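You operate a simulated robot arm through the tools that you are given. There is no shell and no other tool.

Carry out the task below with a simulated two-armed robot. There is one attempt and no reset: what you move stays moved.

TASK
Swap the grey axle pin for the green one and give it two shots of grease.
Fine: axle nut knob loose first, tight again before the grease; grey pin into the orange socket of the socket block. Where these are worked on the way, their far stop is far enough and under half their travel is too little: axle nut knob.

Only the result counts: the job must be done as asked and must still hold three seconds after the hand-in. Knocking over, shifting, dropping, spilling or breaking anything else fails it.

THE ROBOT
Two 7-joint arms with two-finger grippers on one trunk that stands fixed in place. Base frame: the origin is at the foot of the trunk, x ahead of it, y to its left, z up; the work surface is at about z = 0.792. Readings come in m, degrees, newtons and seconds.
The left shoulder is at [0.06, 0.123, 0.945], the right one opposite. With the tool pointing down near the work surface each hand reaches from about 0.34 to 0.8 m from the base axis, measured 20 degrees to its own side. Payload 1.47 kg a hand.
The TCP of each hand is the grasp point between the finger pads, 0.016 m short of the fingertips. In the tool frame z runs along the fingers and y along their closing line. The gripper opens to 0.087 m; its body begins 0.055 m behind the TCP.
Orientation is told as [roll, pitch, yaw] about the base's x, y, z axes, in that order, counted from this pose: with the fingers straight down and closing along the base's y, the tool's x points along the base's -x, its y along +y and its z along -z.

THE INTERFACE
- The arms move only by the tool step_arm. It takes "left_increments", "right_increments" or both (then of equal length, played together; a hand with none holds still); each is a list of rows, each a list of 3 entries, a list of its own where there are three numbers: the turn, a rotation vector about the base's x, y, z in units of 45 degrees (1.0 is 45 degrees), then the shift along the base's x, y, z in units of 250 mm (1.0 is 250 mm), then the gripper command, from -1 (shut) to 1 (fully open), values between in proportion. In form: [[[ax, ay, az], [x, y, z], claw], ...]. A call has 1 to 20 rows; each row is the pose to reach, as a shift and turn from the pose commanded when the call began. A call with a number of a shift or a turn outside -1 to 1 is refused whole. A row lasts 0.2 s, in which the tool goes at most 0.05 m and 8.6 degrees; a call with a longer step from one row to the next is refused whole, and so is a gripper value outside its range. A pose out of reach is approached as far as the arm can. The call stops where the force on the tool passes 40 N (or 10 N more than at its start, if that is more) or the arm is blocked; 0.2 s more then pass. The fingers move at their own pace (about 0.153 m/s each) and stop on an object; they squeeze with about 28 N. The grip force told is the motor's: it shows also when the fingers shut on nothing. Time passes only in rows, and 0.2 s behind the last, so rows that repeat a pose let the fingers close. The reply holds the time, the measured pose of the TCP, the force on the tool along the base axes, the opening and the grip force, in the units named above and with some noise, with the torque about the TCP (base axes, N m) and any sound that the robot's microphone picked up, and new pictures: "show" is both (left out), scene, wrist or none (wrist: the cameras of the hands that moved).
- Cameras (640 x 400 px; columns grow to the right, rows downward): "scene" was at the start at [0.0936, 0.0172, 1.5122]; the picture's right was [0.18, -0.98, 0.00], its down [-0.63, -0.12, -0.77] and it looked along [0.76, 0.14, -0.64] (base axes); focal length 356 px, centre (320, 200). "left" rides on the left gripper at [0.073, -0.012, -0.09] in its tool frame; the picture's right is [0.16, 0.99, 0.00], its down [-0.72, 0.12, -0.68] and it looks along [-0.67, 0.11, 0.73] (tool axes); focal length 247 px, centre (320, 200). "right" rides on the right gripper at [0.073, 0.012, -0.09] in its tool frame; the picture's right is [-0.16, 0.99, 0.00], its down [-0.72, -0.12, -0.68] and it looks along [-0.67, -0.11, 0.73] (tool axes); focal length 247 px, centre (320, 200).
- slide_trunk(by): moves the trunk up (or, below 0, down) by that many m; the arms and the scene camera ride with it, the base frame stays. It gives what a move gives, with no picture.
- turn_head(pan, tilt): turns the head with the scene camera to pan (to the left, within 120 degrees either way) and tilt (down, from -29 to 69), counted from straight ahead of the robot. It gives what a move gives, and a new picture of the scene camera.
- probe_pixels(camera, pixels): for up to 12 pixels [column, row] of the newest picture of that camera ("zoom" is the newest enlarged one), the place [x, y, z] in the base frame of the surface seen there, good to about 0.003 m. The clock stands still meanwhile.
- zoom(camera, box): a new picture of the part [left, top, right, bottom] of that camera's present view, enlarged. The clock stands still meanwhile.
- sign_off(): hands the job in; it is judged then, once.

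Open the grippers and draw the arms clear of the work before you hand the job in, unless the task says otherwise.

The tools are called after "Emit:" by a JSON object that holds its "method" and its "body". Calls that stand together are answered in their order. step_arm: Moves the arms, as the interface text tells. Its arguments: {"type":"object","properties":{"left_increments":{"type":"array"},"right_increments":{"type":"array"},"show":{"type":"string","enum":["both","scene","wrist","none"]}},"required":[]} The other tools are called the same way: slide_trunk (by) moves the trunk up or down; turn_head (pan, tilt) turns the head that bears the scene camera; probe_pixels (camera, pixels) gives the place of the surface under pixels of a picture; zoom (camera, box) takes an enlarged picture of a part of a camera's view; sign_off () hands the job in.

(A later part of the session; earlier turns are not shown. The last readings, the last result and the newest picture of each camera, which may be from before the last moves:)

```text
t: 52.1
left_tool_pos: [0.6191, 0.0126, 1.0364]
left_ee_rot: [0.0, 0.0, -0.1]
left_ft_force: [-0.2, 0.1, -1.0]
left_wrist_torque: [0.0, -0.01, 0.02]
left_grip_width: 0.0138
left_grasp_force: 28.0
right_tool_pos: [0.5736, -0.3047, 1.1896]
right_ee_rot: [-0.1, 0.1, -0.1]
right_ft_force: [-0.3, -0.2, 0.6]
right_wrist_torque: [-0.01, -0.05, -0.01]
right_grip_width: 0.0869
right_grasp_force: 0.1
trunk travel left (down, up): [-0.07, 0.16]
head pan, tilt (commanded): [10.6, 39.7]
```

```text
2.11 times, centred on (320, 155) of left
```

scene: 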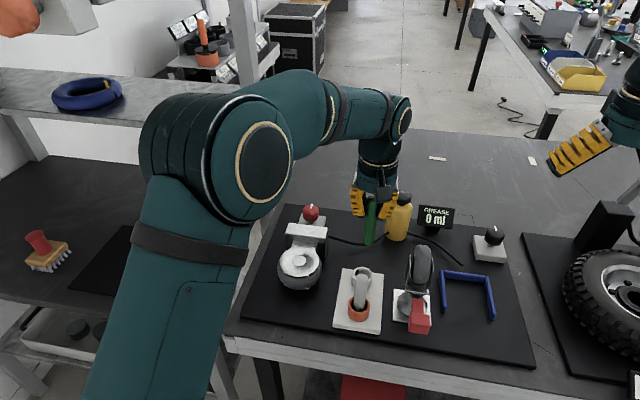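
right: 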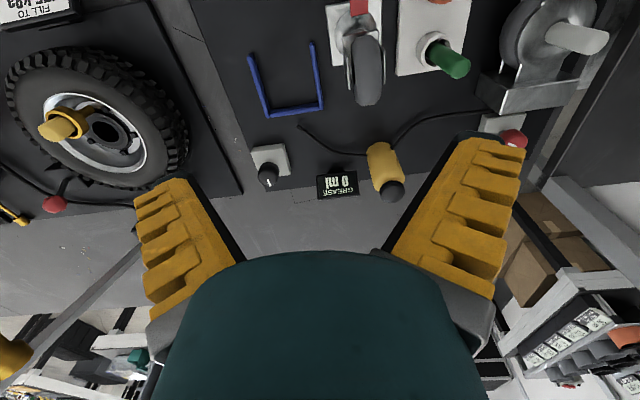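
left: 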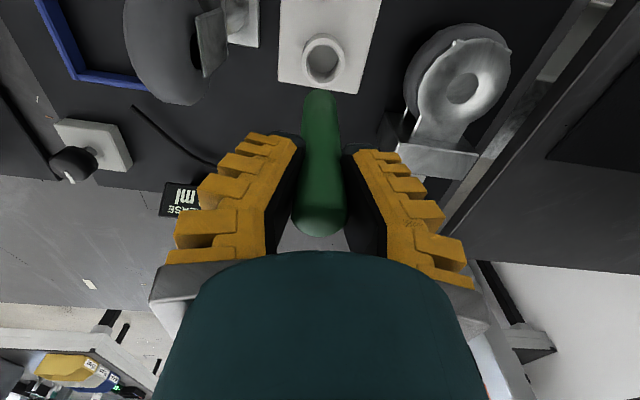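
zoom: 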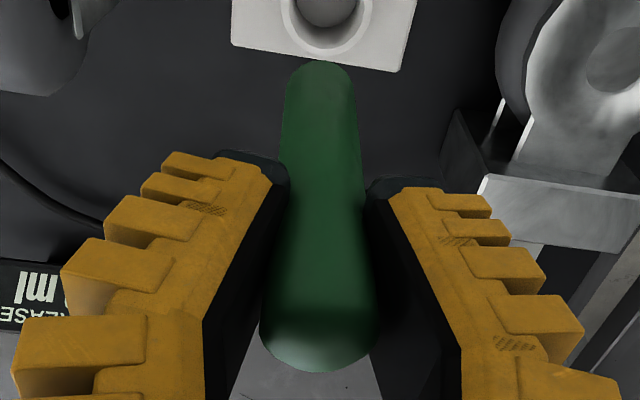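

It is plumb (front face x 0.606 all along), lower end ≈0.083 below the TCP. I carry it over the hub: 0.148 m left and 6 mm back.

Emit:
{"method": "step_arm", "body": {"left_increments": [[[0, 0, 0], [-0.006, 0.14, 0], -1], [[0, 0, 0], [-0.012, 0.28, 0], -1], [[0, 0, 0], [-0.018, 0.42, 0], -1], [[0, 0, 0], [-0.024, 0.52, 0], -1], [[0, 0, 0], [-0.024, 0.59, 0], -1], [[0, 0, 0], [-0.024, 0.59, 0], -1]]}}

```text
t: 53.5
left_tool_pos: [0.6094, 0.1615, 1.0335]
left_ee_rot: [0.0, 0.0, -0.1]
left_ft_force: [-0.5, -0.2, -1.1]
left_wrist_torque: [0.02, -0.02, 0.0]
left_grip_width: 0.0132
left_grasp_force: 28.3
right_tool_pos: [0.572, -0.3036, 1.1902]
right_ee_rot: [0.0, 0.2, 0.0]
right_ft_force: [0.2, 0.8, -0.5]
right_wrist_torque: [-0.01, 0.01, 0.01]
right_grip_width: 0.0871
right_grasp_force: 0.1
trunk travel left (down, up): [-0.07, 0.16]
head pan, tilt (commanded): [10.6, 39.7]
```

scene: 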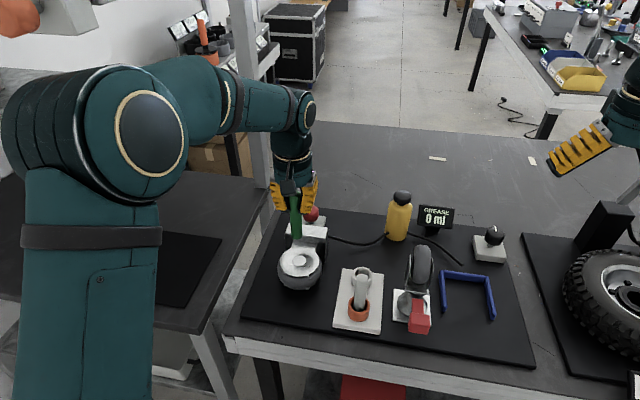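
left: 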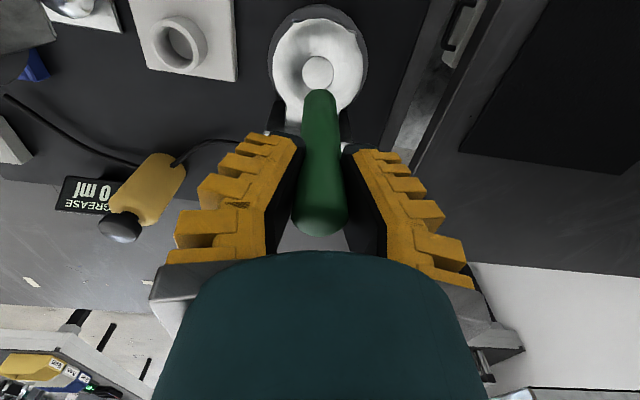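

The bore shows at (317,71), the same place relative to the hand as when the grey pin left it. I probe pin and bore for a fine check.

Emit:
{"method": "probe_pixels", "body": {"camera": "left", "pixels": [[319, 95], [319, 110], [319, 130], [303, 70], [332, 70], [317, 57], [317, 82]]}}

Emit:
{"method": "zoom", "body": {"camera": "left", "box": [270, 30, 370, 120]}}

```text
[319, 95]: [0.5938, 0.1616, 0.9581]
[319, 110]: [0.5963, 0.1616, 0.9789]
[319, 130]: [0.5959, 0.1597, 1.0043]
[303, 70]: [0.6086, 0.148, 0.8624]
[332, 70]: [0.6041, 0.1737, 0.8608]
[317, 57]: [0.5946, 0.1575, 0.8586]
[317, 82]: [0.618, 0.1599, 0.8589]
```

```text
4.44 times, centred on (320, 75) of left
```

zoom: 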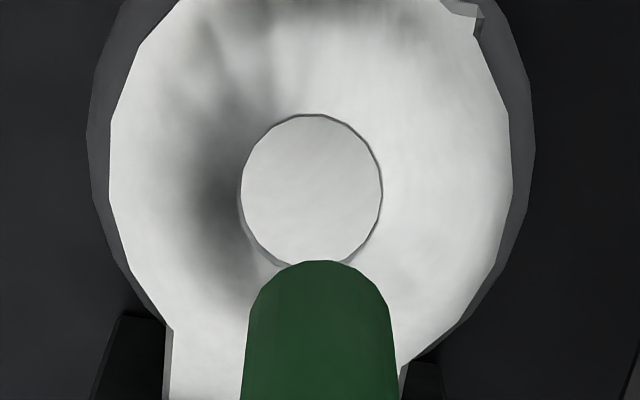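

Bore centre ≈ (0.6105, 0.1595); the pin is about 2 mm short in x. I correct that and lower until the tip is just into the bore, watching the force.

Emit:
{"method": "step_arm", "body": {"left_increments": [[[0, 0, 0], [0.01, -0.002, -0.1], -1], [[0, 0, 0], [0.01, -0.002, -0.2], -1], [[0, 0, 0], [0.01, -0.002, -0.28], -1], [[0, 0, 0], [0.01, -0.002, -0.32], -1], [[0, 0, 0], [0.01, -0.002, -0.35], -1], [[0, 0, 0], [0.01, -0.002, -0.38], -1]]}}

```text
t: 54.9
left_tool_pos: [0.612, 0.1619, 0.9405]
left_ee_rot: [0.0, 0.1, 0.0]
left_ft_force: [0.0, -0.5, -1.2]
left_wrist_torque: [-0.02, 0.01, -0.01]
left_grip_width: 0.0131
left_grasp_force: 28.1
right_tool_pos: [0.5718, -0.304, 1.1886]
right_ee_rot: [-0.2, 0.0, 0.0]
right_ft_force: [-0.1, 0.7, -1.3]
right_wrist_torque: [0.01, 0.0, 0.0]
right_grip_width: 0.0872
right_grasp_force: 0.0
trunk travel left (down, up): [-0.07, 0.16]
head pan, tilt (commanded): [10.6, 39.7]
```

scene: 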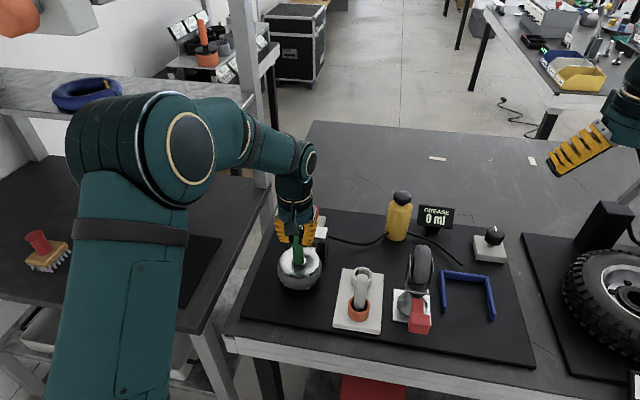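
left: 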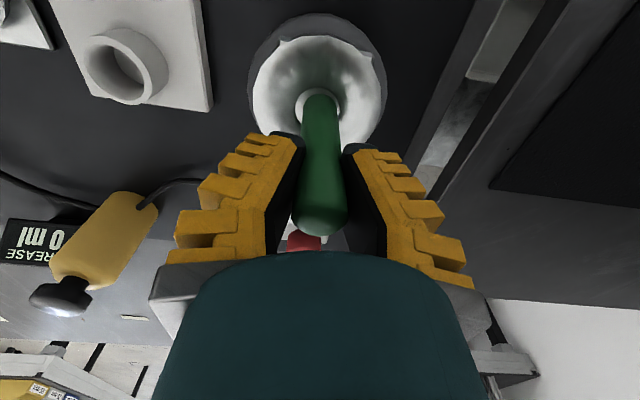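

No contact force yet; the tip looks centred on the bore ring at (320,100). I zoom to check before pushing on.

Emit:
{"method": "zoom", "body": {"camera": "left", "box": [270, 60, 370, 150]}}

Emit:
{"method": "zoom", "body": {"camera": "scene", "box": [260, 210, 340, 290]}}

```text
4.44 times, centred on (320, 105) of left
```

zoom: 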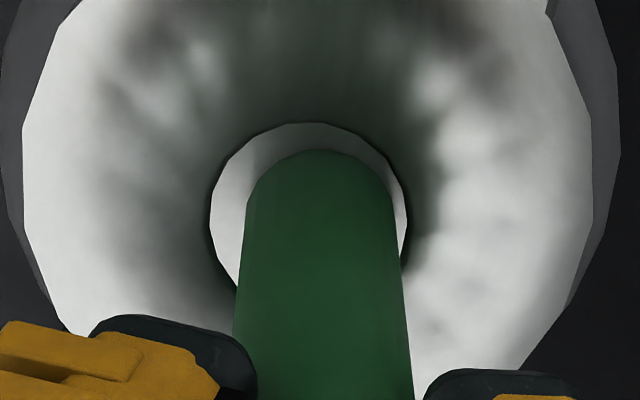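

```text
5.00 times, centred on (300, 250) of scene
```

zoom: 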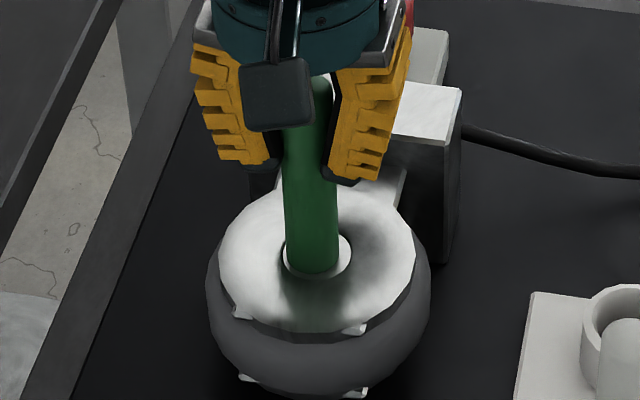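

The pin is about 2 mm too far toward +y within the ring and centred in x. I correct y by -2 mm and push on down slowly.

Emit:
{"method": "step_arm", "body": {"left_increments": [[[0, 0, 0], [0, -0.008, 0], -1], [[0, 0, 0], [0, -0.008, -0.02], -1], [[0, 0, 0], [0, -0.008, -0.04], -1], [[0, 0, 0], [0, -0.008, -0.06], -1], [[0, 0, 0], [0, -0.008, -0.08], -1], [[0, 0, 0], [0, -0.008, -0.1], -1], [[0, 0, 0], [0, -0.008, -0.115], -1], [[0, 0, 0], [0, -0.008, -0.125], -1]]}}

```text
t: 56.7
left_tool_pos: [0.6114, 0.1595, 0.9096]
left_ee_rot: [0.1, 0.0, -0.1]
left_ft_force: [-0.2, -0.3, -1.8]
left_wrist_torque: [0.02, -0.02, -0.01]
left_grip_width: 0.0128
left_grasp_force: 28.4
right_tool_pos: [0.5726, -0.305, 1.1887]
right_ee_rot: [-0.1, 0.2, 0.0]
right_ft_force: [-0.7, 0.3, 0.2]
right_wrist_torque: [-0.01, 0.04, 0.0]
right_grip_width: 0.087
right_grasp_force: 0.1
trunk travel left (down, up): [-0.07, 0.16]
head pan, tilt (commanded): [10.6, 39.7]
```

scene: 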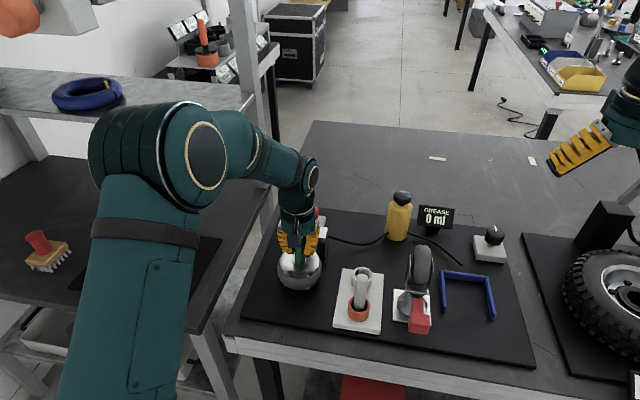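
left: 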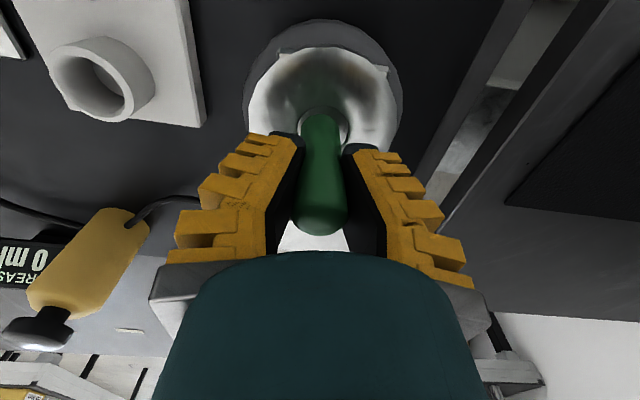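

Still no contact at z 0.910. I continue down in 2.5 mm steps.

Emit:
{"method": "step_arm", "body": {"left_increments": [[[0, 0, 0], [0, 0, -0.01], -1], [[0, 0, 0], [0, 0, -0.02], -1], [[0, 0, 0], [0, 0, -0.03], -1], [[0, 0, 0], [0, 0, -0.04], -1]], "show": "wrist"}}

```text
t: 57.7
left_tool_pos: [0.6108, 0.1582, 0.9017]
left_ee_rot: [-0.1, -0.1, 0.0]
left_ft_force: [0.0, -1.1, 17.9]
left_wrist_torque: [-0.01, -0.1, 0.0]
left_grip_width: 0.0165
left_grasp_force: 28.2
right_tool_pos: [0.5715, -0.304, 1.1897]
right_ee_rot: [0.0, 0.0, 0.0]
right_ft_force: [0.2, -0.6, -0.3]
right_wrist_torque: [0.01, 0.0, -0.01]
right_grip_width: 0.0869
right_grasp_force: 0.0
trunk travel left (down, up): [-0.07, 0.16]
head pan, tilt (commanded): [10.6, 39.7]
```

left: 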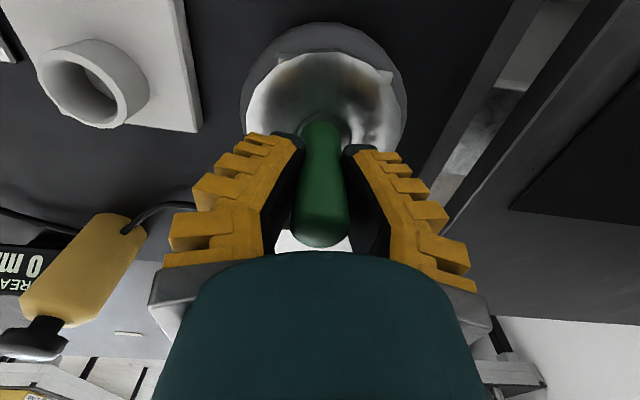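

The pin has bottomed (18 N, as with the grey one). I ease off, open the fingers and rise to look.

Emit:
{"method": "step_arm", "body": {"left_increments": [[[0, 0, 0], [0, 0, 0.004], -1], [[0, 0, 0], [0, 0, 0.004], 0.2], [[0, 0, 0], [0, 0, 0.004], 0.3], [[0, 0, 0], [0, 0, 0.08], 0.3], [[0, 0, 0], [0, 0, 0.2], 0.3], [[0, 0, 0], [0, 0, 0.35], 0.5], [[0, 0, 0], [0, 0, 0.5], 1]]}}

```text
t: 59.3
left_tool_pos: [0.6094, 0.1584, 1.0262]
left_ee_rot: [0.0, 0.1, 0.0]
left_ft_force: [0.6, -0.1, -0.8]
left_wrist_torque: [-0.05, -0.01, 0.02]
left_grip_width: 0.0871
left_grasp_force: 0.0
right_tool_pos: [0.5728, -0.303, 1.1893]
right_ee_rot: [-0.1, 0.0, 0.0]
right_ft_force: [0.8, 0.6, 0.0]
right_wrist_torque: [0.0, 0.01, 0.03]
right_grip_width: 0.0872
right_grasp_force: 0.0
trunk travel left (down, up): [-0.07, 0.16]
head pan, tilt (commanded): [10.6, 39.7]
```

scene: 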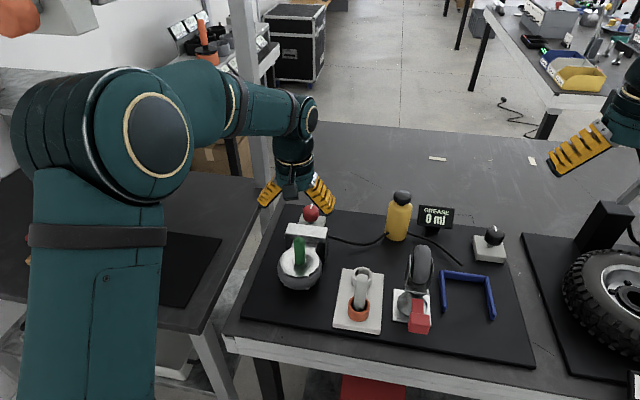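
left: 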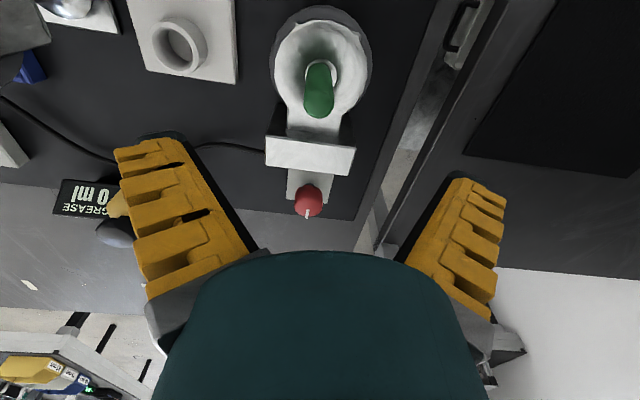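

The green pin stands in the hub. I zoom and probe to check it sits as the grey one did (top at about 0.932).

Emit:
{"method": "zoom", "body": {"camera": "scene", "box": [265, 215, 345, 295]}}

Emit:
{"method": "zoom", "body": {"camera": "left", "box": [260, 0, 380, 130]}}

Emit:
{"method": "probe_pixels", "body": {"camera": "left", "pixels": [[319, 110], [319, 104], [319, 95], [319, 82], [319, 72], [308, 200], [308, 216]]}}

```text
5.00 times, centred on (305, 255) of scene
```

zoom: 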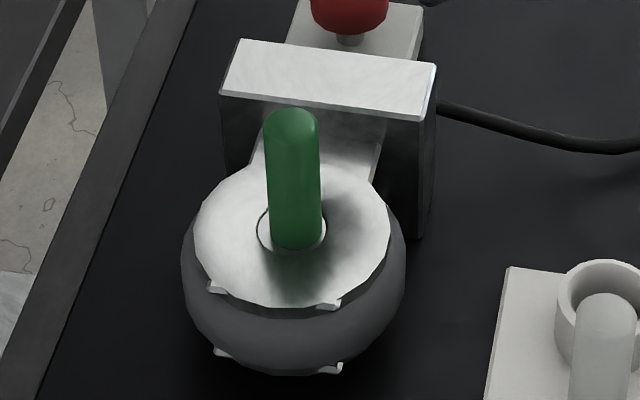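

```text
3.08 times, centred on (320, 65) of left
```

zoom: 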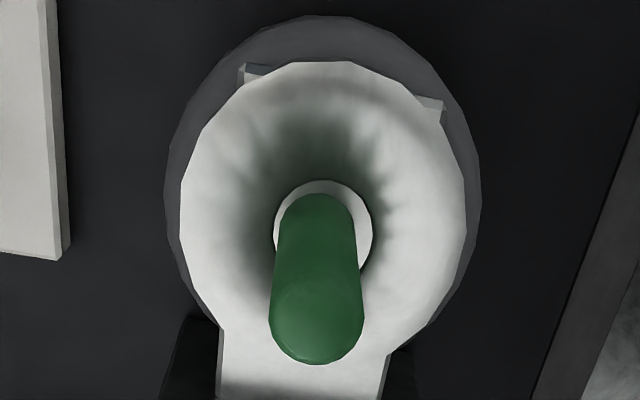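

```text
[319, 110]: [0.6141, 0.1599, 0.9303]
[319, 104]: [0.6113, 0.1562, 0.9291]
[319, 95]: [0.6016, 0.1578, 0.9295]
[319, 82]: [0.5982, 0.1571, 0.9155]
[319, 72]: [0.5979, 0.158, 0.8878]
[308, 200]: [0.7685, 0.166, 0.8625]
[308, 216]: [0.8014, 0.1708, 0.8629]
```

The green pin sits just as the grey one did (top 0.930). Now the knob must be tightened: I tilt the hand 18° forward again and bring it toward the knob.

Emit:
{"method": "step_arm", "body": {"left_increments": [[[0, -0.1, 0], [0.05, 0.012, 0.005], 1], [[0, -0.2, 0], [0.1, 0.024, 0.01], 1], [[0, -0.3, 0], [0.15, 0.036, 0.01], 1], [[0, -0.4, 0], [0.2, 0.046, 0.01], 1]], "show": "none"}}

Emit:
{"method": "step_arm", "body": {"left_increments": [[[0, 0, 0.166], [0.08, 0.0, -0.06], 1], [[0, 0, 0.333], [0.16, 0.0, -0.12], 1], [[0, 0, 0.5], [0.25, 0.0, -0.2], 1], [[0, 0, 0.666], [0.34, 0.0, -0.28], 1], [[0, 0, 0.833], [0.42, 0.0, -0.36], 1], [[0, 0, 1.0], [0.49, 0.0, -0.42], 1], [[0, 0, 1.0], [0.49, 0.0, -0.42], 1]]}}

```text
t: 60.3
left_tool_pos: [0.6623, 0.1697, 1.0279]
left_ee_rot: [0.0, -17.9, 0.1]
left_ft_force: [0.4, -0.4, -0.4]
left_wrist_torque: [-0.05, 0.02, 0.03]
left_grip_width: 0.0871
left_grasp_force: 0.1
right_tool_pos: [0.5723, -0.3029, 1.1888]
right_ee_rot: [0.0, 0.1, 0.0]
right_ft_force: [0.2, 0.7, -0.1]
right_wrist_torque: [0.02, 0.0, 0.0]
right_grip_width: 0.0871
right_grasp_force: 0.1
trunk travel left (down, up): [-0.07, 0.16]
head pan, tilt (commanded): [10.6, 39.7]
```

```text
t: 61.9
left_tool_pos: [0.7835, 0.1691, 0.9217]
left_ee_rot: [0.0, -18.0, 45.2]
left_ft_force: [-0.3, 0.4, 0.3]
left_wrist_torque: [-0.02, -0.02, -0.02]
left_grip_width: 0.0871
left_grasp_force: 0.0
right_tool_pos: [0.5716, -0.3029, 1.1899]
right_ee_rot: [0.0, 0.1, 0.0]
right_ft_force: [-0.2, 0.2, -0.5]
right_wrist_torque: [-0.01, -0.02, -0.02]
right_grip_width: 0.0867
right_grasp_force: 0.1
trunk travel left (down, up): [-0.07, 0.16]
head pan, tilt (commanded): [10.6, 39.7]
```

scene: 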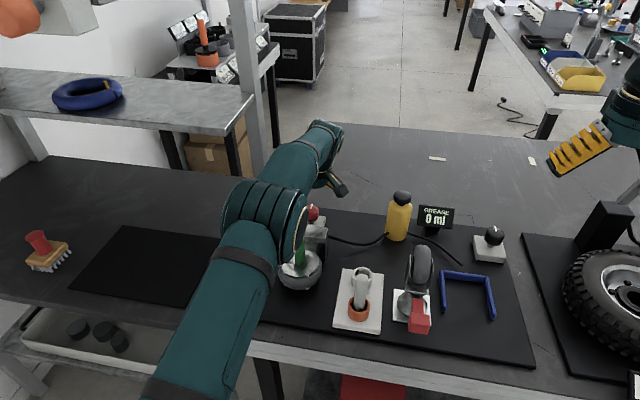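
left: 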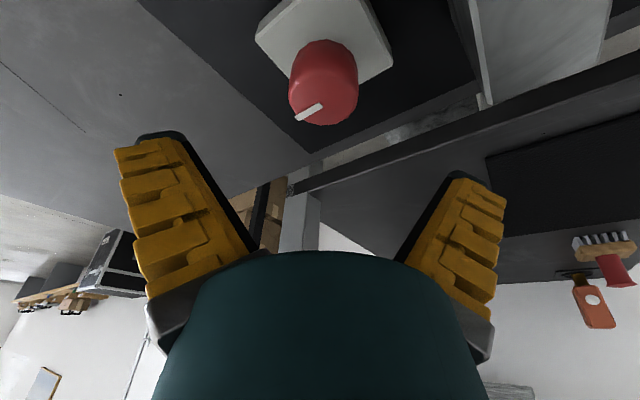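

The knob is centred under the hand at (325,80) in the wrist view, mark pointing about +x. I turn 8° more, descend to z 0.858 and grip.

Emit:
{"method": "step_arm", "body": {"left_increments": [[[0, 0, 0.09], [-0.004, 0.002, -0.09], 1], [[0, 0, 0.18], [-0.004, 0.002, -0.18], 1], [[0, 0, 0.18], [-0.004, 0.002, -0.255], 1], [[0, 0, 0.18], [-0.004, 0.002, -0.255], 1], [[0, 0, 0.18], [-0.004, 0.002, -0.255], -1], [[0, 0, 0.18], [-0.004, 0.002, -0.255], -1], [[0, 0, 0.18], [-0.004, 0.002, -0.255], -1]]}}

```text
t: 63.5
left_tool_pos: [0.7844, 0.1706, 0.8587]
left_ee_rot: [-0.1, -18.0, 53.1]
left_ft_force: [-0.9, -1.6, 5.2]
left_wrist_torque: [-0.3, 0.21, 0.0]
left_grip_width: 0.0349
left_grasp_force: 29.9
right_tool_pos: [0.5714, -0.3036, 1.1901]
right_ee_rot: [0.0, 0.1, 0.0]
right_ft_force: [0.7, 0.2, 0.4]
right_wrist_torque: [0.01, -0.04, -0.01]
right_grip_width: 0.0869
right_grasp_force: 0.0
trunk travel left (down, up): [-0.07, 0.16]
head pan, tilt (commanded): [10.6, 39.7]
```

scene: 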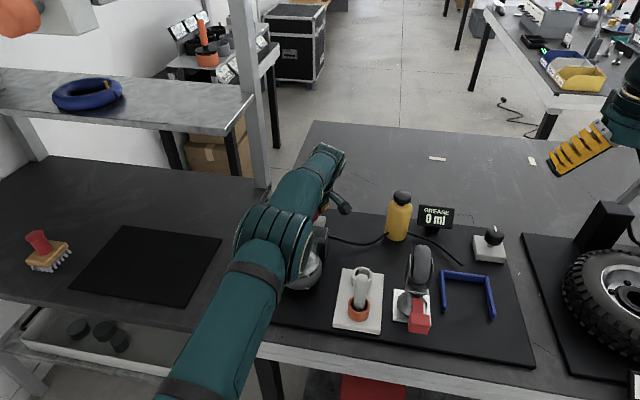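
left: 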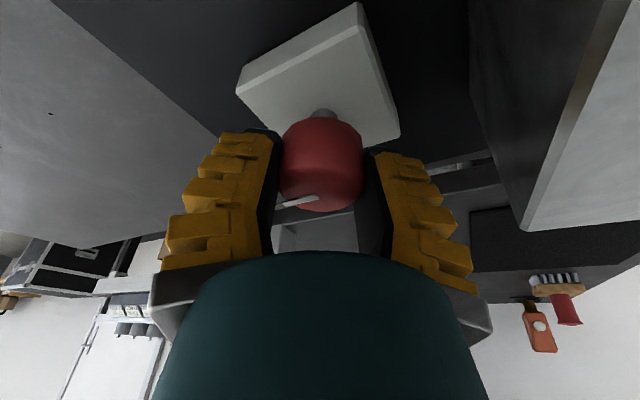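

Gripped with little side force. The elbow hides the green pin in the scene view, so I probe the arm's height there before moving.

Emit:
{"method": "probe_pixels", "body": {"camera": "scene", "pixels": [[260, 240], [300, 250], [305, 265], [310, 235], [300, 215], [325, 185], [332, 160], [285, 290]]}}

```text
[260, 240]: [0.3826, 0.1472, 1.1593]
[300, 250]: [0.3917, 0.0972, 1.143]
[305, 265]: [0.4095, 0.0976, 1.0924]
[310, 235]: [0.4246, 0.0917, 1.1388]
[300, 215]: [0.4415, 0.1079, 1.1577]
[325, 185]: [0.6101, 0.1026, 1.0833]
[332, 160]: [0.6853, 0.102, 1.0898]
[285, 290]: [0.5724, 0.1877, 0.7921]
```

The forearm's underside is about z 0.98 over the pin (top 0.93): clear. I now turn the knob clockwise 45°.

Emit:
{"method": "step_arm", "body": {"left_increments": [[[0, 0, -0.166], [0, 0, 0], -1], [[0, 0, -0.333], [0, 0, 0], -1], [[0, 0, -0.5], [0, 0, 0], -1], [[0, 0, -0.666], [0, 0, 0], -1], [[0, 0, -0.833], [0, 0, 0], -1], [[0, 0, -1.0], [0, 0, 0], -1]], "show": "wrist"}}

```text
t: 64.9
left_tool_pos: [0.7849, 0.1702, 0.8591]
left_ee_rot: [0.0, -18.1, 8.0]
left_ft_force: [11.8, -5.6, 8.8]
left_wrist_torque: [-0.1, -0.02, 0.03]
left_grip_width: 0.0352
left_grasp_force: 29.7
right_tool_pos: [0.572, -0.3039, 1.1896]
right_ee_rot: [0.0, 0.1, 0.1]
right_ft_force: [-0.2, 0.1, 0.9]
right_wrist_torque: [0.0, -0.03, -0.01]
right_grip_width: 0.0871
right_grasp_force: 0.0
trunk travel left (down, up): [-0.07, 0.16]
head pan, tilt (commanded): [10.6, 39.7]
```

left: 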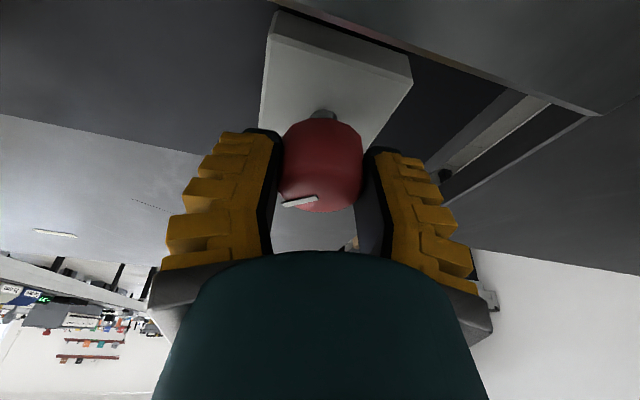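

The knob turns along. I continue clockwise another 45°, giving 1 mm toward +x for the side force.

Emit:
{"method": "step_arm", "body": {"left_increments": [[[0, 0, -0.166], [0.004, -0.002, 0], -1], [[0, 0, -0.333], [0.004, -0.002, 0], -1], [[0, 0, -0.5], [0.004, -0.002, 0], -1], [[0, 0, -0.666], [0.004, -0.002, 0], -1], [[0, 0, -0.833], [0.004, -0.002, 0], -1], [[0, 0, -1.0], [0.004, -0.002, 0], -1]], "show": "wrist"}}

```text
t: 66.3
left_tool_pos: [0.7849, 0.1705, 0.8594]
left_ee_rot: [0.1, -18.0, -37.1]
left_ft_force: [8.0, -0.6, 9.4]
left_wrist_torque: [-0.07, -0.25, 0.02]
left_grip_width: 0.0359
left_grasp_force: 29.8
right_tool_pos: [0.5735, -0.304, 1.1896]
right_ee_rot: [-0.1, 0.0, 0.1]
right_ft_force: [-0.7, -0.1, -0.9]
right_wrist_torque: [0.0, 0.02, -0.02]
right_grip_width: 0.087
right_grasp_force: 0.0
trunk travel left (down, up): [-0.07, 0.16]
head pan, tilt (commanded): [10.6, 39.7]
```

left: 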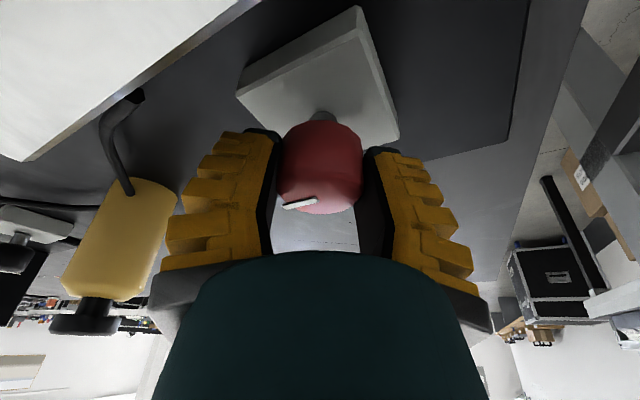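

90° turned with no stop yet. I go 16° further on this grip, to about yaw -53.

Emit:
{"method": "step_arm", "body": {"left_increments": [[[0, 0, -0.12], [0.0, 0.0, 0], -1], [[0, 0, -0.24], [0.0, 0.0, 0], -1], [[0, 0, -0.36], [0.0, 0.0, 0], -1]], "show": "wrist"}}

```text
t: 67.1
left_tool_pos: [0.7843, 0.1714, 0.858]
left_ee_rot: [0.0, -17.9, -53.2]
left_ft_force: [2.0, 0.5, 6.8]
left_wrist_torque: [-0.06, -0.25, 0.01]
left_grip_width: 0.0359
left_grasp_force: 29.8
right_tool_pos: [0.5716, -0.3038, 1.1899]
right_ee_rot: [0.0, 0.1, 0.0]
right_ft_force: [0.5, 0.1, 1.0]
right_wrist_torque: [0.01, -0.01, -0.01]
right_grip_width: 0.0868
right_grasp_force: 0.1
trunk travel left (down, up): [-0.07, 0.16]
head pan, tilt (commanded): [10.6, 39.7]
```

left: 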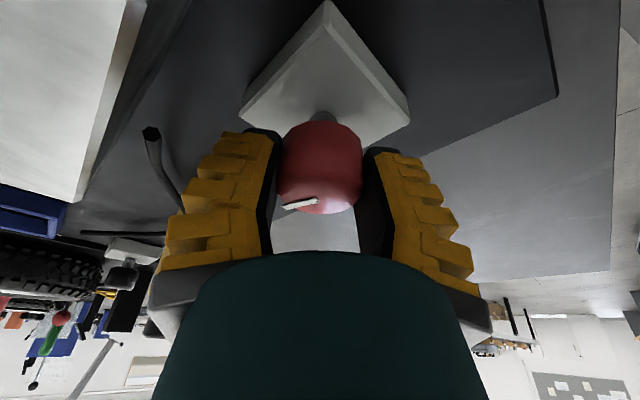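

106° done without a stop. I open, lift off, turn the hand back 45°, and grip again for the rest.

Emit:
{"method": "step_arm", "body": {"left_increments": [[[0, 0, 0], [0, 0, 0], 1], [[0, 0, 0], [0, 0, 0], 1], [[0, 0, 0], [0, 0, 0.1], 1], [[0, 0, 0.166], [0, 0, 0.2], 1], [[0, 0, 0.333], [0, 0, 0.2], 1], [[0, 0, 0.5], [0, 0, 0.2], 1], [[0, 0, 0.666], [0, 0, 0.2], 1], [[0, 0, 0.833], [0, 0, 0.2], 1], [[0, 0, 1.0], [0, 0, 0.2], 1], [[0, 0, 1.0], [0, 0, 0.1], 1], [[0, 0, 1.0], [0, 0, 0.0], 1], [[0, 0, 1.0], [0, 0, 0.0], 1], [[0, 0, 1.0], [0, 0, 0.0], -1], [[0, 0, 1.0], [0, 0, 0.0], -1], [[0, 0, 1.0], [0, 0, 0.0], -1]], "show": "wrist"}}

```text
t: 70.3
left_tool_pos: [0.7849, 0.1704, 0.857]
left_ee_rot: [0.0, -18.0, -8.1]
left_ft_force: [-4.6, -0.8, 3.0]
left_wrist_torque: [0.06, 0.28, -0.03]
left_grip_width: 0.0352
left_grasp_force: 29.9
right_tool_pos: [0.5724, -0.3041, 1.1902]
right_ee_rot: [0.0, 0.0, 0.0]
right_ft_force: [-0.3, -0.1, 0.1]
right_wrist_torque: [0.0, -0.01, 0.01]
right_grip_width: 0.0872
right_grasp_force: 0.1
trunk travel left (down, up): [-0.07, 0.16]
head pan, tilt (commanded): [10.6, 39.7]
```

left: 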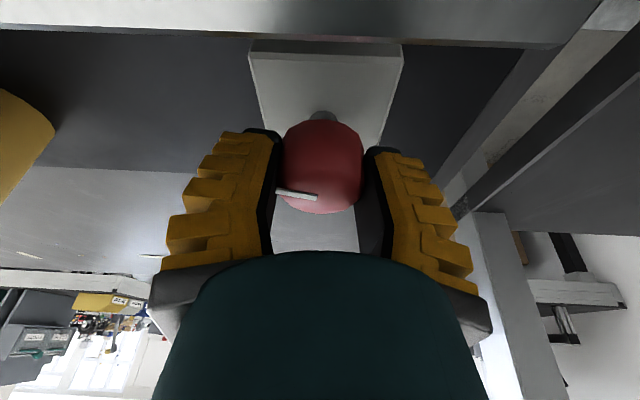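

The knob stayed put; its mark now reads about -117°, close to its first position. I turn clockwise gently up to 15° to feel the tight stop.

Emit:
{"method": "step_arm", "body": {"left_increments": [[[0, 0, -0.08], [0.0, 0.0, 0], -1], [[0, 0, -0.16], [0.0, 0.0, 0], -1], [[0, 0, -0.24], [0.0, 0.0, 0], -1], [[0, 0, -0.33], [0.0, 0.0, 0], -1]], "show": "wrist"}}

```text
t: 71.3
left_tool_pos: [0.7844, 0.1698, 0.8593]
left_ee_rot: [0.0, -17.9, -22.9]
left_ft_force: [-2.0, -1.1, -0.9]
left_wrist_torque: [-0.05, -0.01, 0.18]
left_grip_width: 0.0353
left_grasp_force: 29.9
right_tool_pos: [0.5723, -0.3035, 1.1893]
right_ee_rot: [0.0, 0.0, 0.0]
right_ft_force: [-0.5, -0.1, -0.4]
right_wrist_torque: [0.03, -0.01, 0.0]
right_grip_width: 0.0869
right_grasp_force: 0.1
trunk travel left (down, up): [-0.07, 0.16]
head pan, tilt (commanded): [10.6, 39.7]
```

left: 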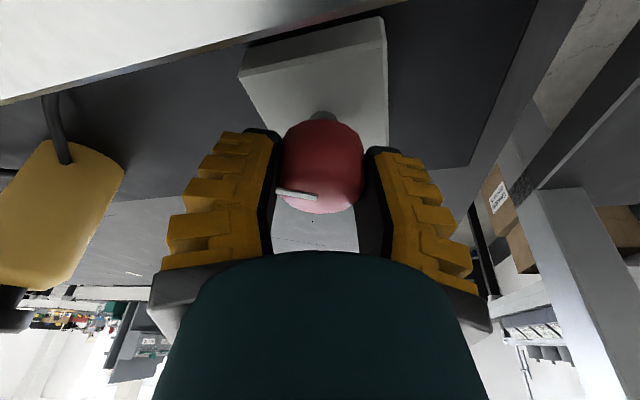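

The torque has risen to 0.18 N m, so the stop is near. I turn 15° more to seat it firmly.

Emit:
{"method": "step_arm", "body": {"left_increments": [[[0, 0, -0.08], [0.0, 0.0, 0], -1], [[0, 0, -0.16], [0.0, 0.0, 0], -1], [[0, 0, -0.24], [0.0, 0.0, 0], -1], [[0, 0, -0.33], [0.0, 0.0, 0], -1], [[0, 0, -0.33], [0.0, 0.0, 0], -1]], "show": "wrist"}}

```text
t: 72.5
left_tool_pos: [0.785, 0.1701, 0.8589]
left_ee_rot: [0.0, -17.9, -37.8]
left_ft_force: [-2.1, -0.4, -1.5]
left_wrist_torque: [-0.04, -0.11, 0.3]
left_grip_width: 0.0353
left_grasp_force: 29.9
right_tool_pos: [0.5732, -0.3033, 1.1886]
right_ee_rot: [0.0, 0.1, 0.0]
right_ft_force: [-0.2, 0.2, 1.1]
right_wrist_torque: [-0.01, 0.02, 0.02]
right_grip_width: 0.0868
right_grasp_force: 0.0
trunk travel left (down, up): [-0.07, 0.16]
head pan, tilt (commanded): [10.6, 39.7]
```

left: 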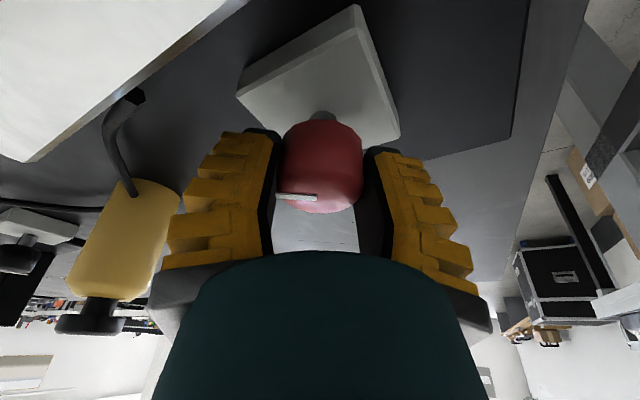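

Torque is 0.30 N m and the mark is beginning to slip in the hand. I push another 10° to be sure it's hard against the tight stop.

Emit:
{"method": "step_arm", "body": {"left_increments": [[[0, 0, -0.08], [0.0, 0.0, 0], -1], [[0, 0, -0.16], [0.0, 0.0, 0], -1], [[0, 0, -0.24], [0.0, 0.0, 0], -1], [[0, 0, -0.24], [0.0, 0.0, 0], -1]], "show": "wrist"}}

```text
t: 73.5
left_tool_pos: [0.7843, 0.1701, 0.8595]
left_ee_rot: [0.1, -18.1, -48.6]
left_ft_force: [-7.4, -1.3, -1.0]
left_wrist_torque: [-0.06, -0.07, 0.19]
left_grip_width: 0.0349
left_grasp_force: 29.4
right_tool_pos: [0.5721, -0.3052, 1.1895]
right_ee_rot: [0.1, 0.0, 0.0]
right_ft_force: [-0.8, 0.5, -0.8]
right_wrist_torque: [0.01, -0.02, 0.01]
right_grip_width: 0.0871
right_grasp_force: 0.1
trunk travel left (down, up): [-0.07, 0.16]
head pan, tilt (commanded): [10.6, 39.7]
```

left: 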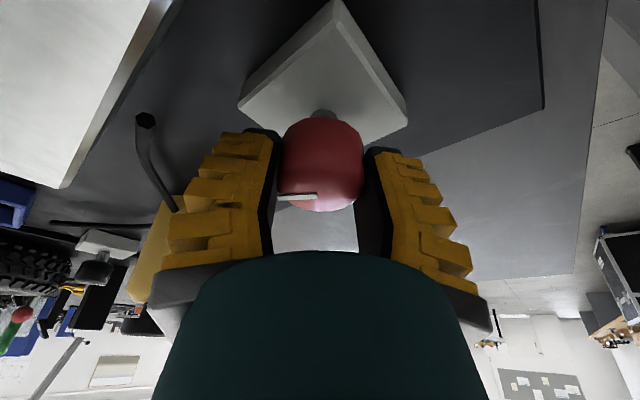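

The knob slipped in the fingers at the tight stop (mark back to ≈-129°, as at the start). I release it, lift and draw the left hand back.

Emit:
{"method": "step_arm", "body": {"left_increments": [[[0, 0, 0], [0, 0, 0], 1], [[0, 0, 0], [0, 0, 0], 1], [[0, 0, 0], [0, 0, 0.1], 1], [[0, 0, 0], [0, 0, 0.22], 1], [[0, 0, 0.15], [-0.08, 0, 0.34], 1], [[0, 0, 0.3], [-0.18, 0, 0.46], 1], [[0, 0, 0.45], [-0.3, 0.06, 0.58], 1], [[0, 0, 0.6], [-0.42, 0.12, 0.68], 1], [[0, 0, 0.75], [-0.54, 0.18, 0.72], 1], [[0, 0, 0.9], [-0.66, 0.24, 0.72], 1]]}}

```text
t: 75.7
left_tool_pos: [0.6206, 0.2326, 1.0396]
left_ee_rot: [0.1, -18.1, -7.9]
left_ft_force: [0.4, 0.1, 0.0]
left_wrist_torque: [-0.02, -0.02, 0.02]
left_grip_width: 0.0871
left_grasp_force: 0.1
right_tool_pos: [0.5712, -0.303, 1.1891]
right_ee_rot: [-0.1, 0.0, 0.0]
right_ft_force: [1.1, -0.1, -1.1]
right_wrist_torque: [0.02, 0.02, -0.03]
right_grip_width: 0.0868
right_grasp_force: 0.0
trunk travel left (down, up): [-0.07, 0.16]
head pan, tilt (commanded): [10.6, 39.7]
```

scene: 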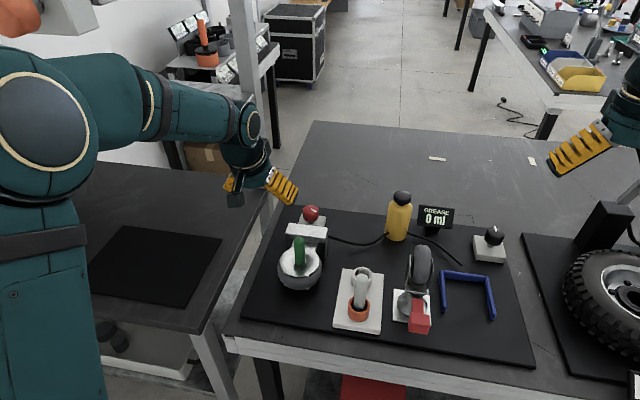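
left: 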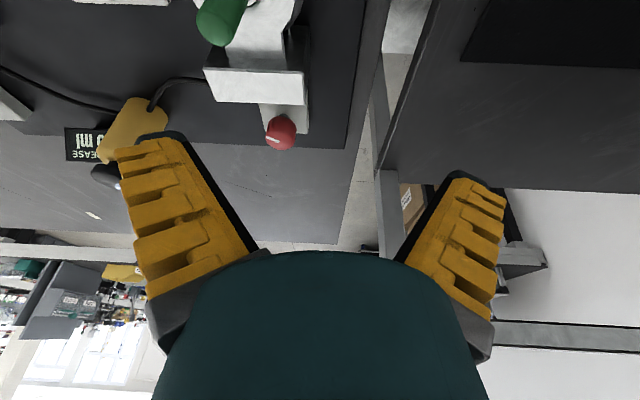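

The left hand is clear. I zoom on the knob to compare its mark with the start, and on the bottle to plan the pump presses.

Emit:
{"method": "zoom", "body": {"camera": "scene", "box": [285, 200, 345, 240]}}

Emit:
{"method": "zoom", "body": {"camera": "scene", "box": [370, 175, 470, 250]}}

Emit:
{"method": "probe_pixels", "body": {"camera": "zoom", "pixels": [[205, 95], [205, 110], [205, 125], [160, 115], [250, 115], [195, 140], [190, 165], [130, 190], [245, 200], [180, 260], [400, 190], [330, 210]]}}

```text
10.00 times, centred on (315, 220) of scene
```

zoom: 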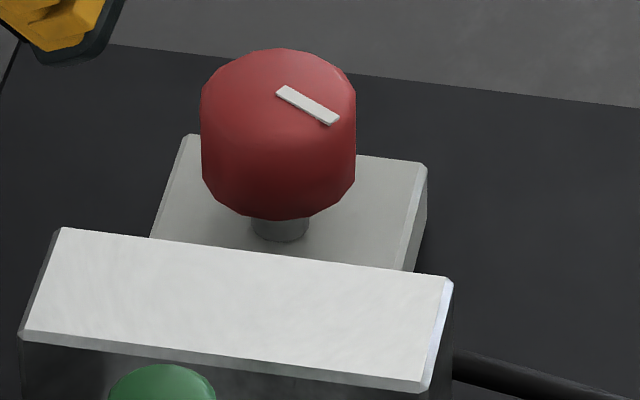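

```text
5.33 times, centred on (420, 212) of scene
```

zoom: 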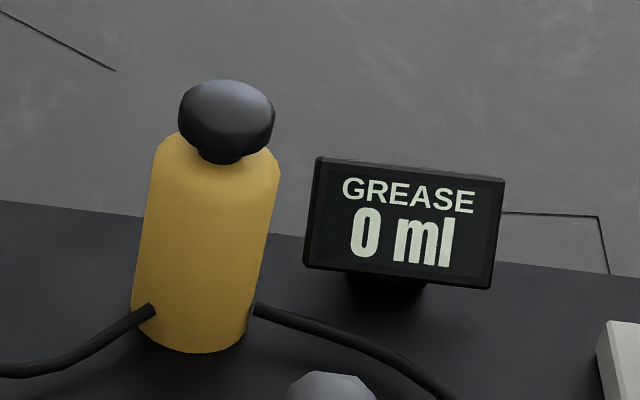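

```text
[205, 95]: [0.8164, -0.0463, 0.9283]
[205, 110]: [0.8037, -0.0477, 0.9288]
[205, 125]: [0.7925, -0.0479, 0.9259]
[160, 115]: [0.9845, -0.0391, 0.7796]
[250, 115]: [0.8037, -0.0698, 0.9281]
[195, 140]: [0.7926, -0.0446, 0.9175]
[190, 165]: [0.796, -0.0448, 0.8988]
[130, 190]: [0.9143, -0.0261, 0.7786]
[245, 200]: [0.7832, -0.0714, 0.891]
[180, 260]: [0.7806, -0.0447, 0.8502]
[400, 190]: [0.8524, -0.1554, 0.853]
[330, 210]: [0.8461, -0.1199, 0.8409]
```

The knob's mark is exactly as at the start: tight. The pump head's top is at about (0.806, -0.058, 0.929), 46 mm wide. I bring the right hand in with closed fingers, tilted 30° forward for reach, to (0.70, -0.15, 1.10).

Emit:
{"method": "step_arm", "body": {"right_increments": [[[0, -0.111, 0], [0.085, 0.102, -0.059], -1], [[0, -0.222, 0], [0.17, 0.204, -0.118], -1], [[0, -0.333, 0], [0.256, 0.306, -0.178], -1], [[0, -0.444, 0], [0.341, 0.408, -0.237], -1], [[0, -0.555, 0], [0.427, 0.51, -0.297], -1], [[0, -0.667, 0], [0.512, 0.612, -0.356], -1], [[0, -0.667, 0], [0.512, 0.612, -0.356], -1]]}}

```text
t: 77.3
left_tool_pos: [0.6209, 0.2326, 1.0403]
left_ee_rot: [0.0, -18.0, -8.0]
left_ft_force: [0.1, 0.7, -0.2]
left_wrist_torque: [0.03, -0.04, -0.02]
left_grip_width: 0.0869
left_grasp_force: 0.1
right_tool_pos: [0.7015, -0.1521, 1.0951]
right_ee_rot: [-0.1, -30.1, -0.1]
right_ft_force: [-0.1, 0.0, -0.2]
right_wrist_torque: [0.0, -0.02, -0.02]
right_grip_width: 0.0
right_grasp_force: 27.7
trunk travel left (down, up): [-0.07, 0.16]
head pan, tilt (commanded): [10.6, 39.7]
```

scene: 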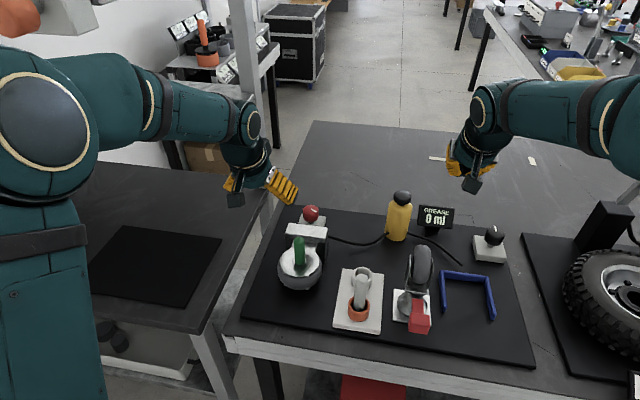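
right: 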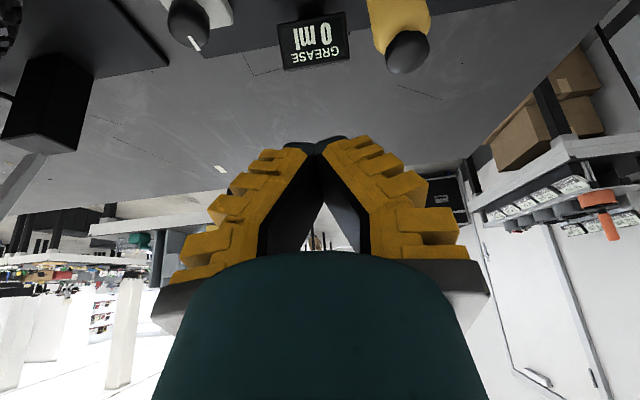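

Next, to a point above the pump head: (0.806, -0.058, 1.0).

Emit:
{"method": "step_arm", "body": {"right_increments": [[[0, 0, 0], [0.084, 0.075, -0.06], -1], [[0, 0, 0], [0.168, 0.15, -0.12], -1], [[0, 0, 0], [0.252, 0.225, -0.2], -1], [[0, 0, 0], [0.336, 0.3, -0.28], -1], [[0, 0, 0], [0.418, 0.376, -0.38], -1], [[0, 0, 0], [0.418, 0.376, -0.38], -1]]}}

```text
t: 78.7
left_tool_pos: [0.6199, 0.2335, 1.0397]
left_ee_rot: [0.0, -18.0, -8.1]
left_ft_force: [0.3, -0.8, -0.3]
left_wrist_torque: [-0.02, 0.02, 0.01]
left_grip_width: 0.087
left_grasp_force: 0.0
right_tool_pos: [0.8067, -0.0563, 1.0039]
right_ee_rot: [-0.1, -30.1, 0.0]
right_ft_force: [0.3, -0.7, 0.4]
right_wrist_torque: [-0.04, -0.01, -0.01]
right_grip_width: 0.0
right_grasp_force: 28.0
trunk travel left (down, up): [-0.07, 0.16]
head pan, tilt (commanded): [10.6, 39.7]
```

scene: 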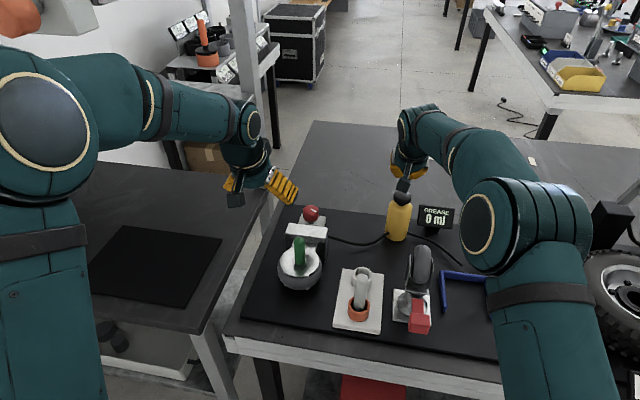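
right: 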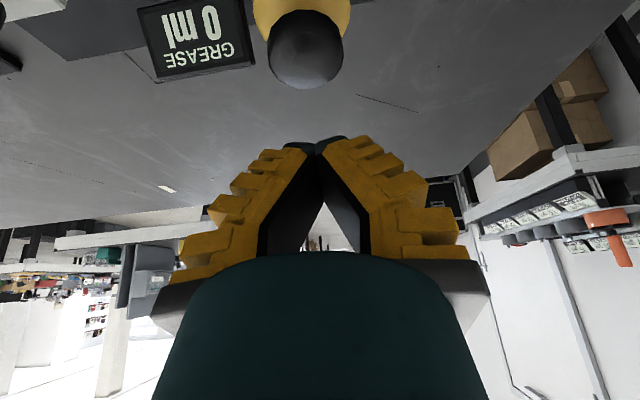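

The hand is above the pump. I probe the pump head in the right wrist view and the elbow's height in the scene view.

Emit:
{"method": "probe_pixels", "body": {"camera": "right", "pixels": [[305, 45], [270, 50], [342, 50], [305, 80], [305, 25], [305, 60], [290, 70], [325, 70]]}}

Emit:
{"method": "probe_pixels", "body": {"camera": "scene", "pixels": [[480, 225], [530, 220], [580, 230], [470, 170], [430, 130], [490, 262], [540, 300], [590, 390]]}}

Emit:
{"method": "zoom", "body": {"camera": "right", "box": [240, 0, 370, 170]}}

```text
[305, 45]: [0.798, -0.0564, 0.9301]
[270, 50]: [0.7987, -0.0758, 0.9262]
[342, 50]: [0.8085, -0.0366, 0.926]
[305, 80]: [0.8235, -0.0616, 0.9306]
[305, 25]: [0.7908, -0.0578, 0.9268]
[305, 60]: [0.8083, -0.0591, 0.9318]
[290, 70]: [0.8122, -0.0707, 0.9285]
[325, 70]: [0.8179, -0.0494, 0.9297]
```

```text
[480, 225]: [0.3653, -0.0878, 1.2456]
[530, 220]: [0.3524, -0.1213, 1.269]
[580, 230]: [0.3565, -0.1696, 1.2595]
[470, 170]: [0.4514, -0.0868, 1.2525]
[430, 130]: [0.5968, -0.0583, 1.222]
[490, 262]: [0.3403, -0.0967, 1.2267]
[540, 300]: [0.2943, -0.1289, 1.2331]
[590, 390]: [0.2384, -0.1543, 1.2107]
```

```text
2.35 times, centred on (305, 85) of right
```

zoom: 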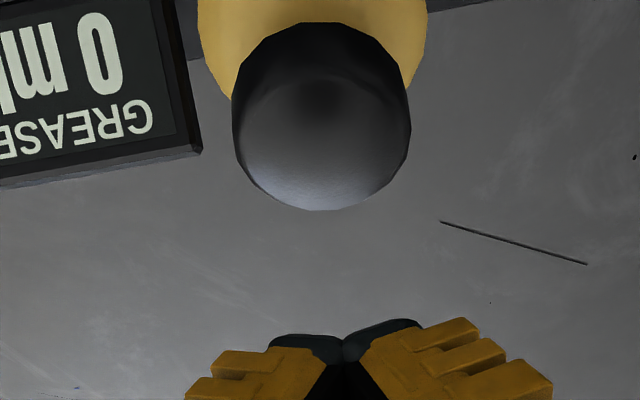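

The pump head's centre is (0.806, -0.057), top 0.930, right under the TCP; the right elbow is high (z 1.2). I lower to just above contact.

Emit:
{"method": "step_arm", "body": {"right_increments": [[[0, 0, 0], [0, 0, -0.08], -1], [[0, 0, 0], [0, 0, -0.15], -1], [[0, 0, 0], [0, 0, -0.2], -1], [[0, 0, 0], [0, 0, -0.22], -1], [[0, 0, 0], [0, 0, -0.235], -1]]}}

```text
t: 79.9
left_tool_pos: [0.6219, 0.2337, 1.0399]
left_ee_rot: [0.0, -18.0, -8.2]
left_ft_force: [-0.5, 0.5, 0.3]
left_wrist_torque: [-0.02, -0.01, 0.03]
left_grip_width: 0.0871
left_grasp_force: 0.1
right_tool_pos: [0.8055, -0.057, 0.9444]
right_ee_rot: [-0.1, -30.0, 0.1]
right_ft_force: [-1.3, 0.6, 1.9]
right_wrist_torque: [-0.03, 0.01, -0.03]
right_grip_width: 0.0001
right_grasp_force: 27.7
trunk travel left (down, up): [-0.07, 0.16]
head pan, tilt (commanded): [10.6, 39.7]
```

scene: 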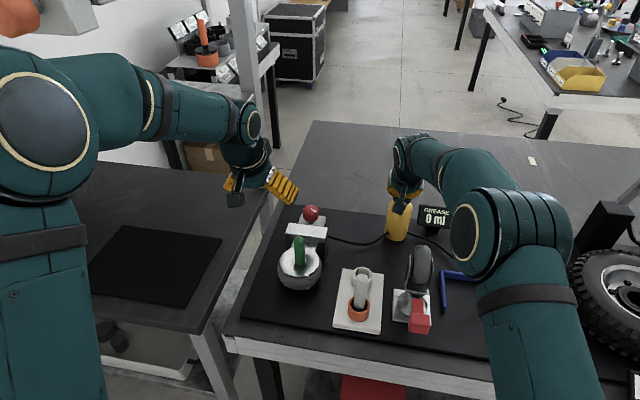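
right: 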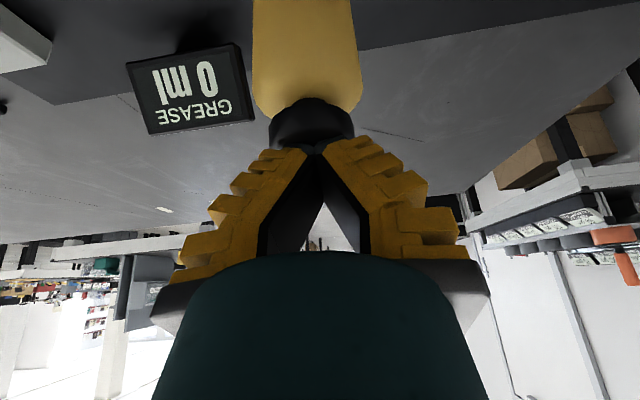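

Contact begins (about 2 N) at z 0.944. I press on in 2 mm steps and watch the display at (195,85) and the force.

Emit:
{"method": "step_arm", "body": {"right_increments": [[[0, 0, 0], [0, 0, -0.01], -1], [[0, 0, 0], [0, 0, -0.02], -1], [[0, 0, 0], [0, 0, -0.03], -1]], "show": "wrist"}}

```text
t: 80.7
left_tool_pos: [0.6222, 0.233, 1.0394]
left_ee_rot: [0.0, -18.0, -8.0]
left_ft_force: [-0.4, 0.3, -0.3]
left_wrist_torque: [0.02, 0.0, 0.0]
left_grip_width: 0.087
left_grasp_force: 0.1
right_tool_pos: [0.8056, -0.0573, 0.9378]
right_ee_rot: [-0.1, -30.0, 0.0]
right_ft_force: [1.3, -0.7, 3.0]
right_wrist_torque: [-0.04, 0.01, -0.01]
right_grip_width: 0.0
right_grasp_force: 27.8
trunk travel left (down, up): [-0.07, 0.16]
head pan, tilt (commanded): [10.6, 39.7]
heard: click
```

right: 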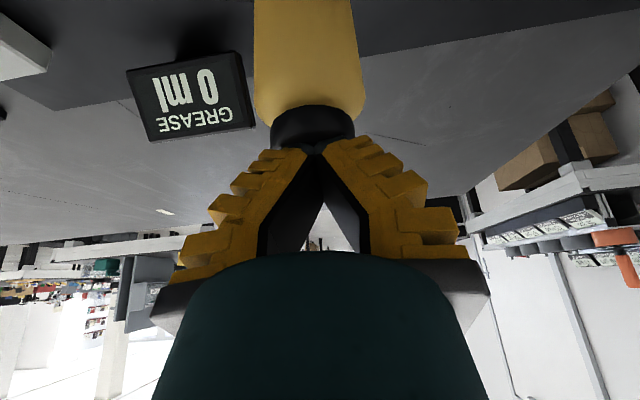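

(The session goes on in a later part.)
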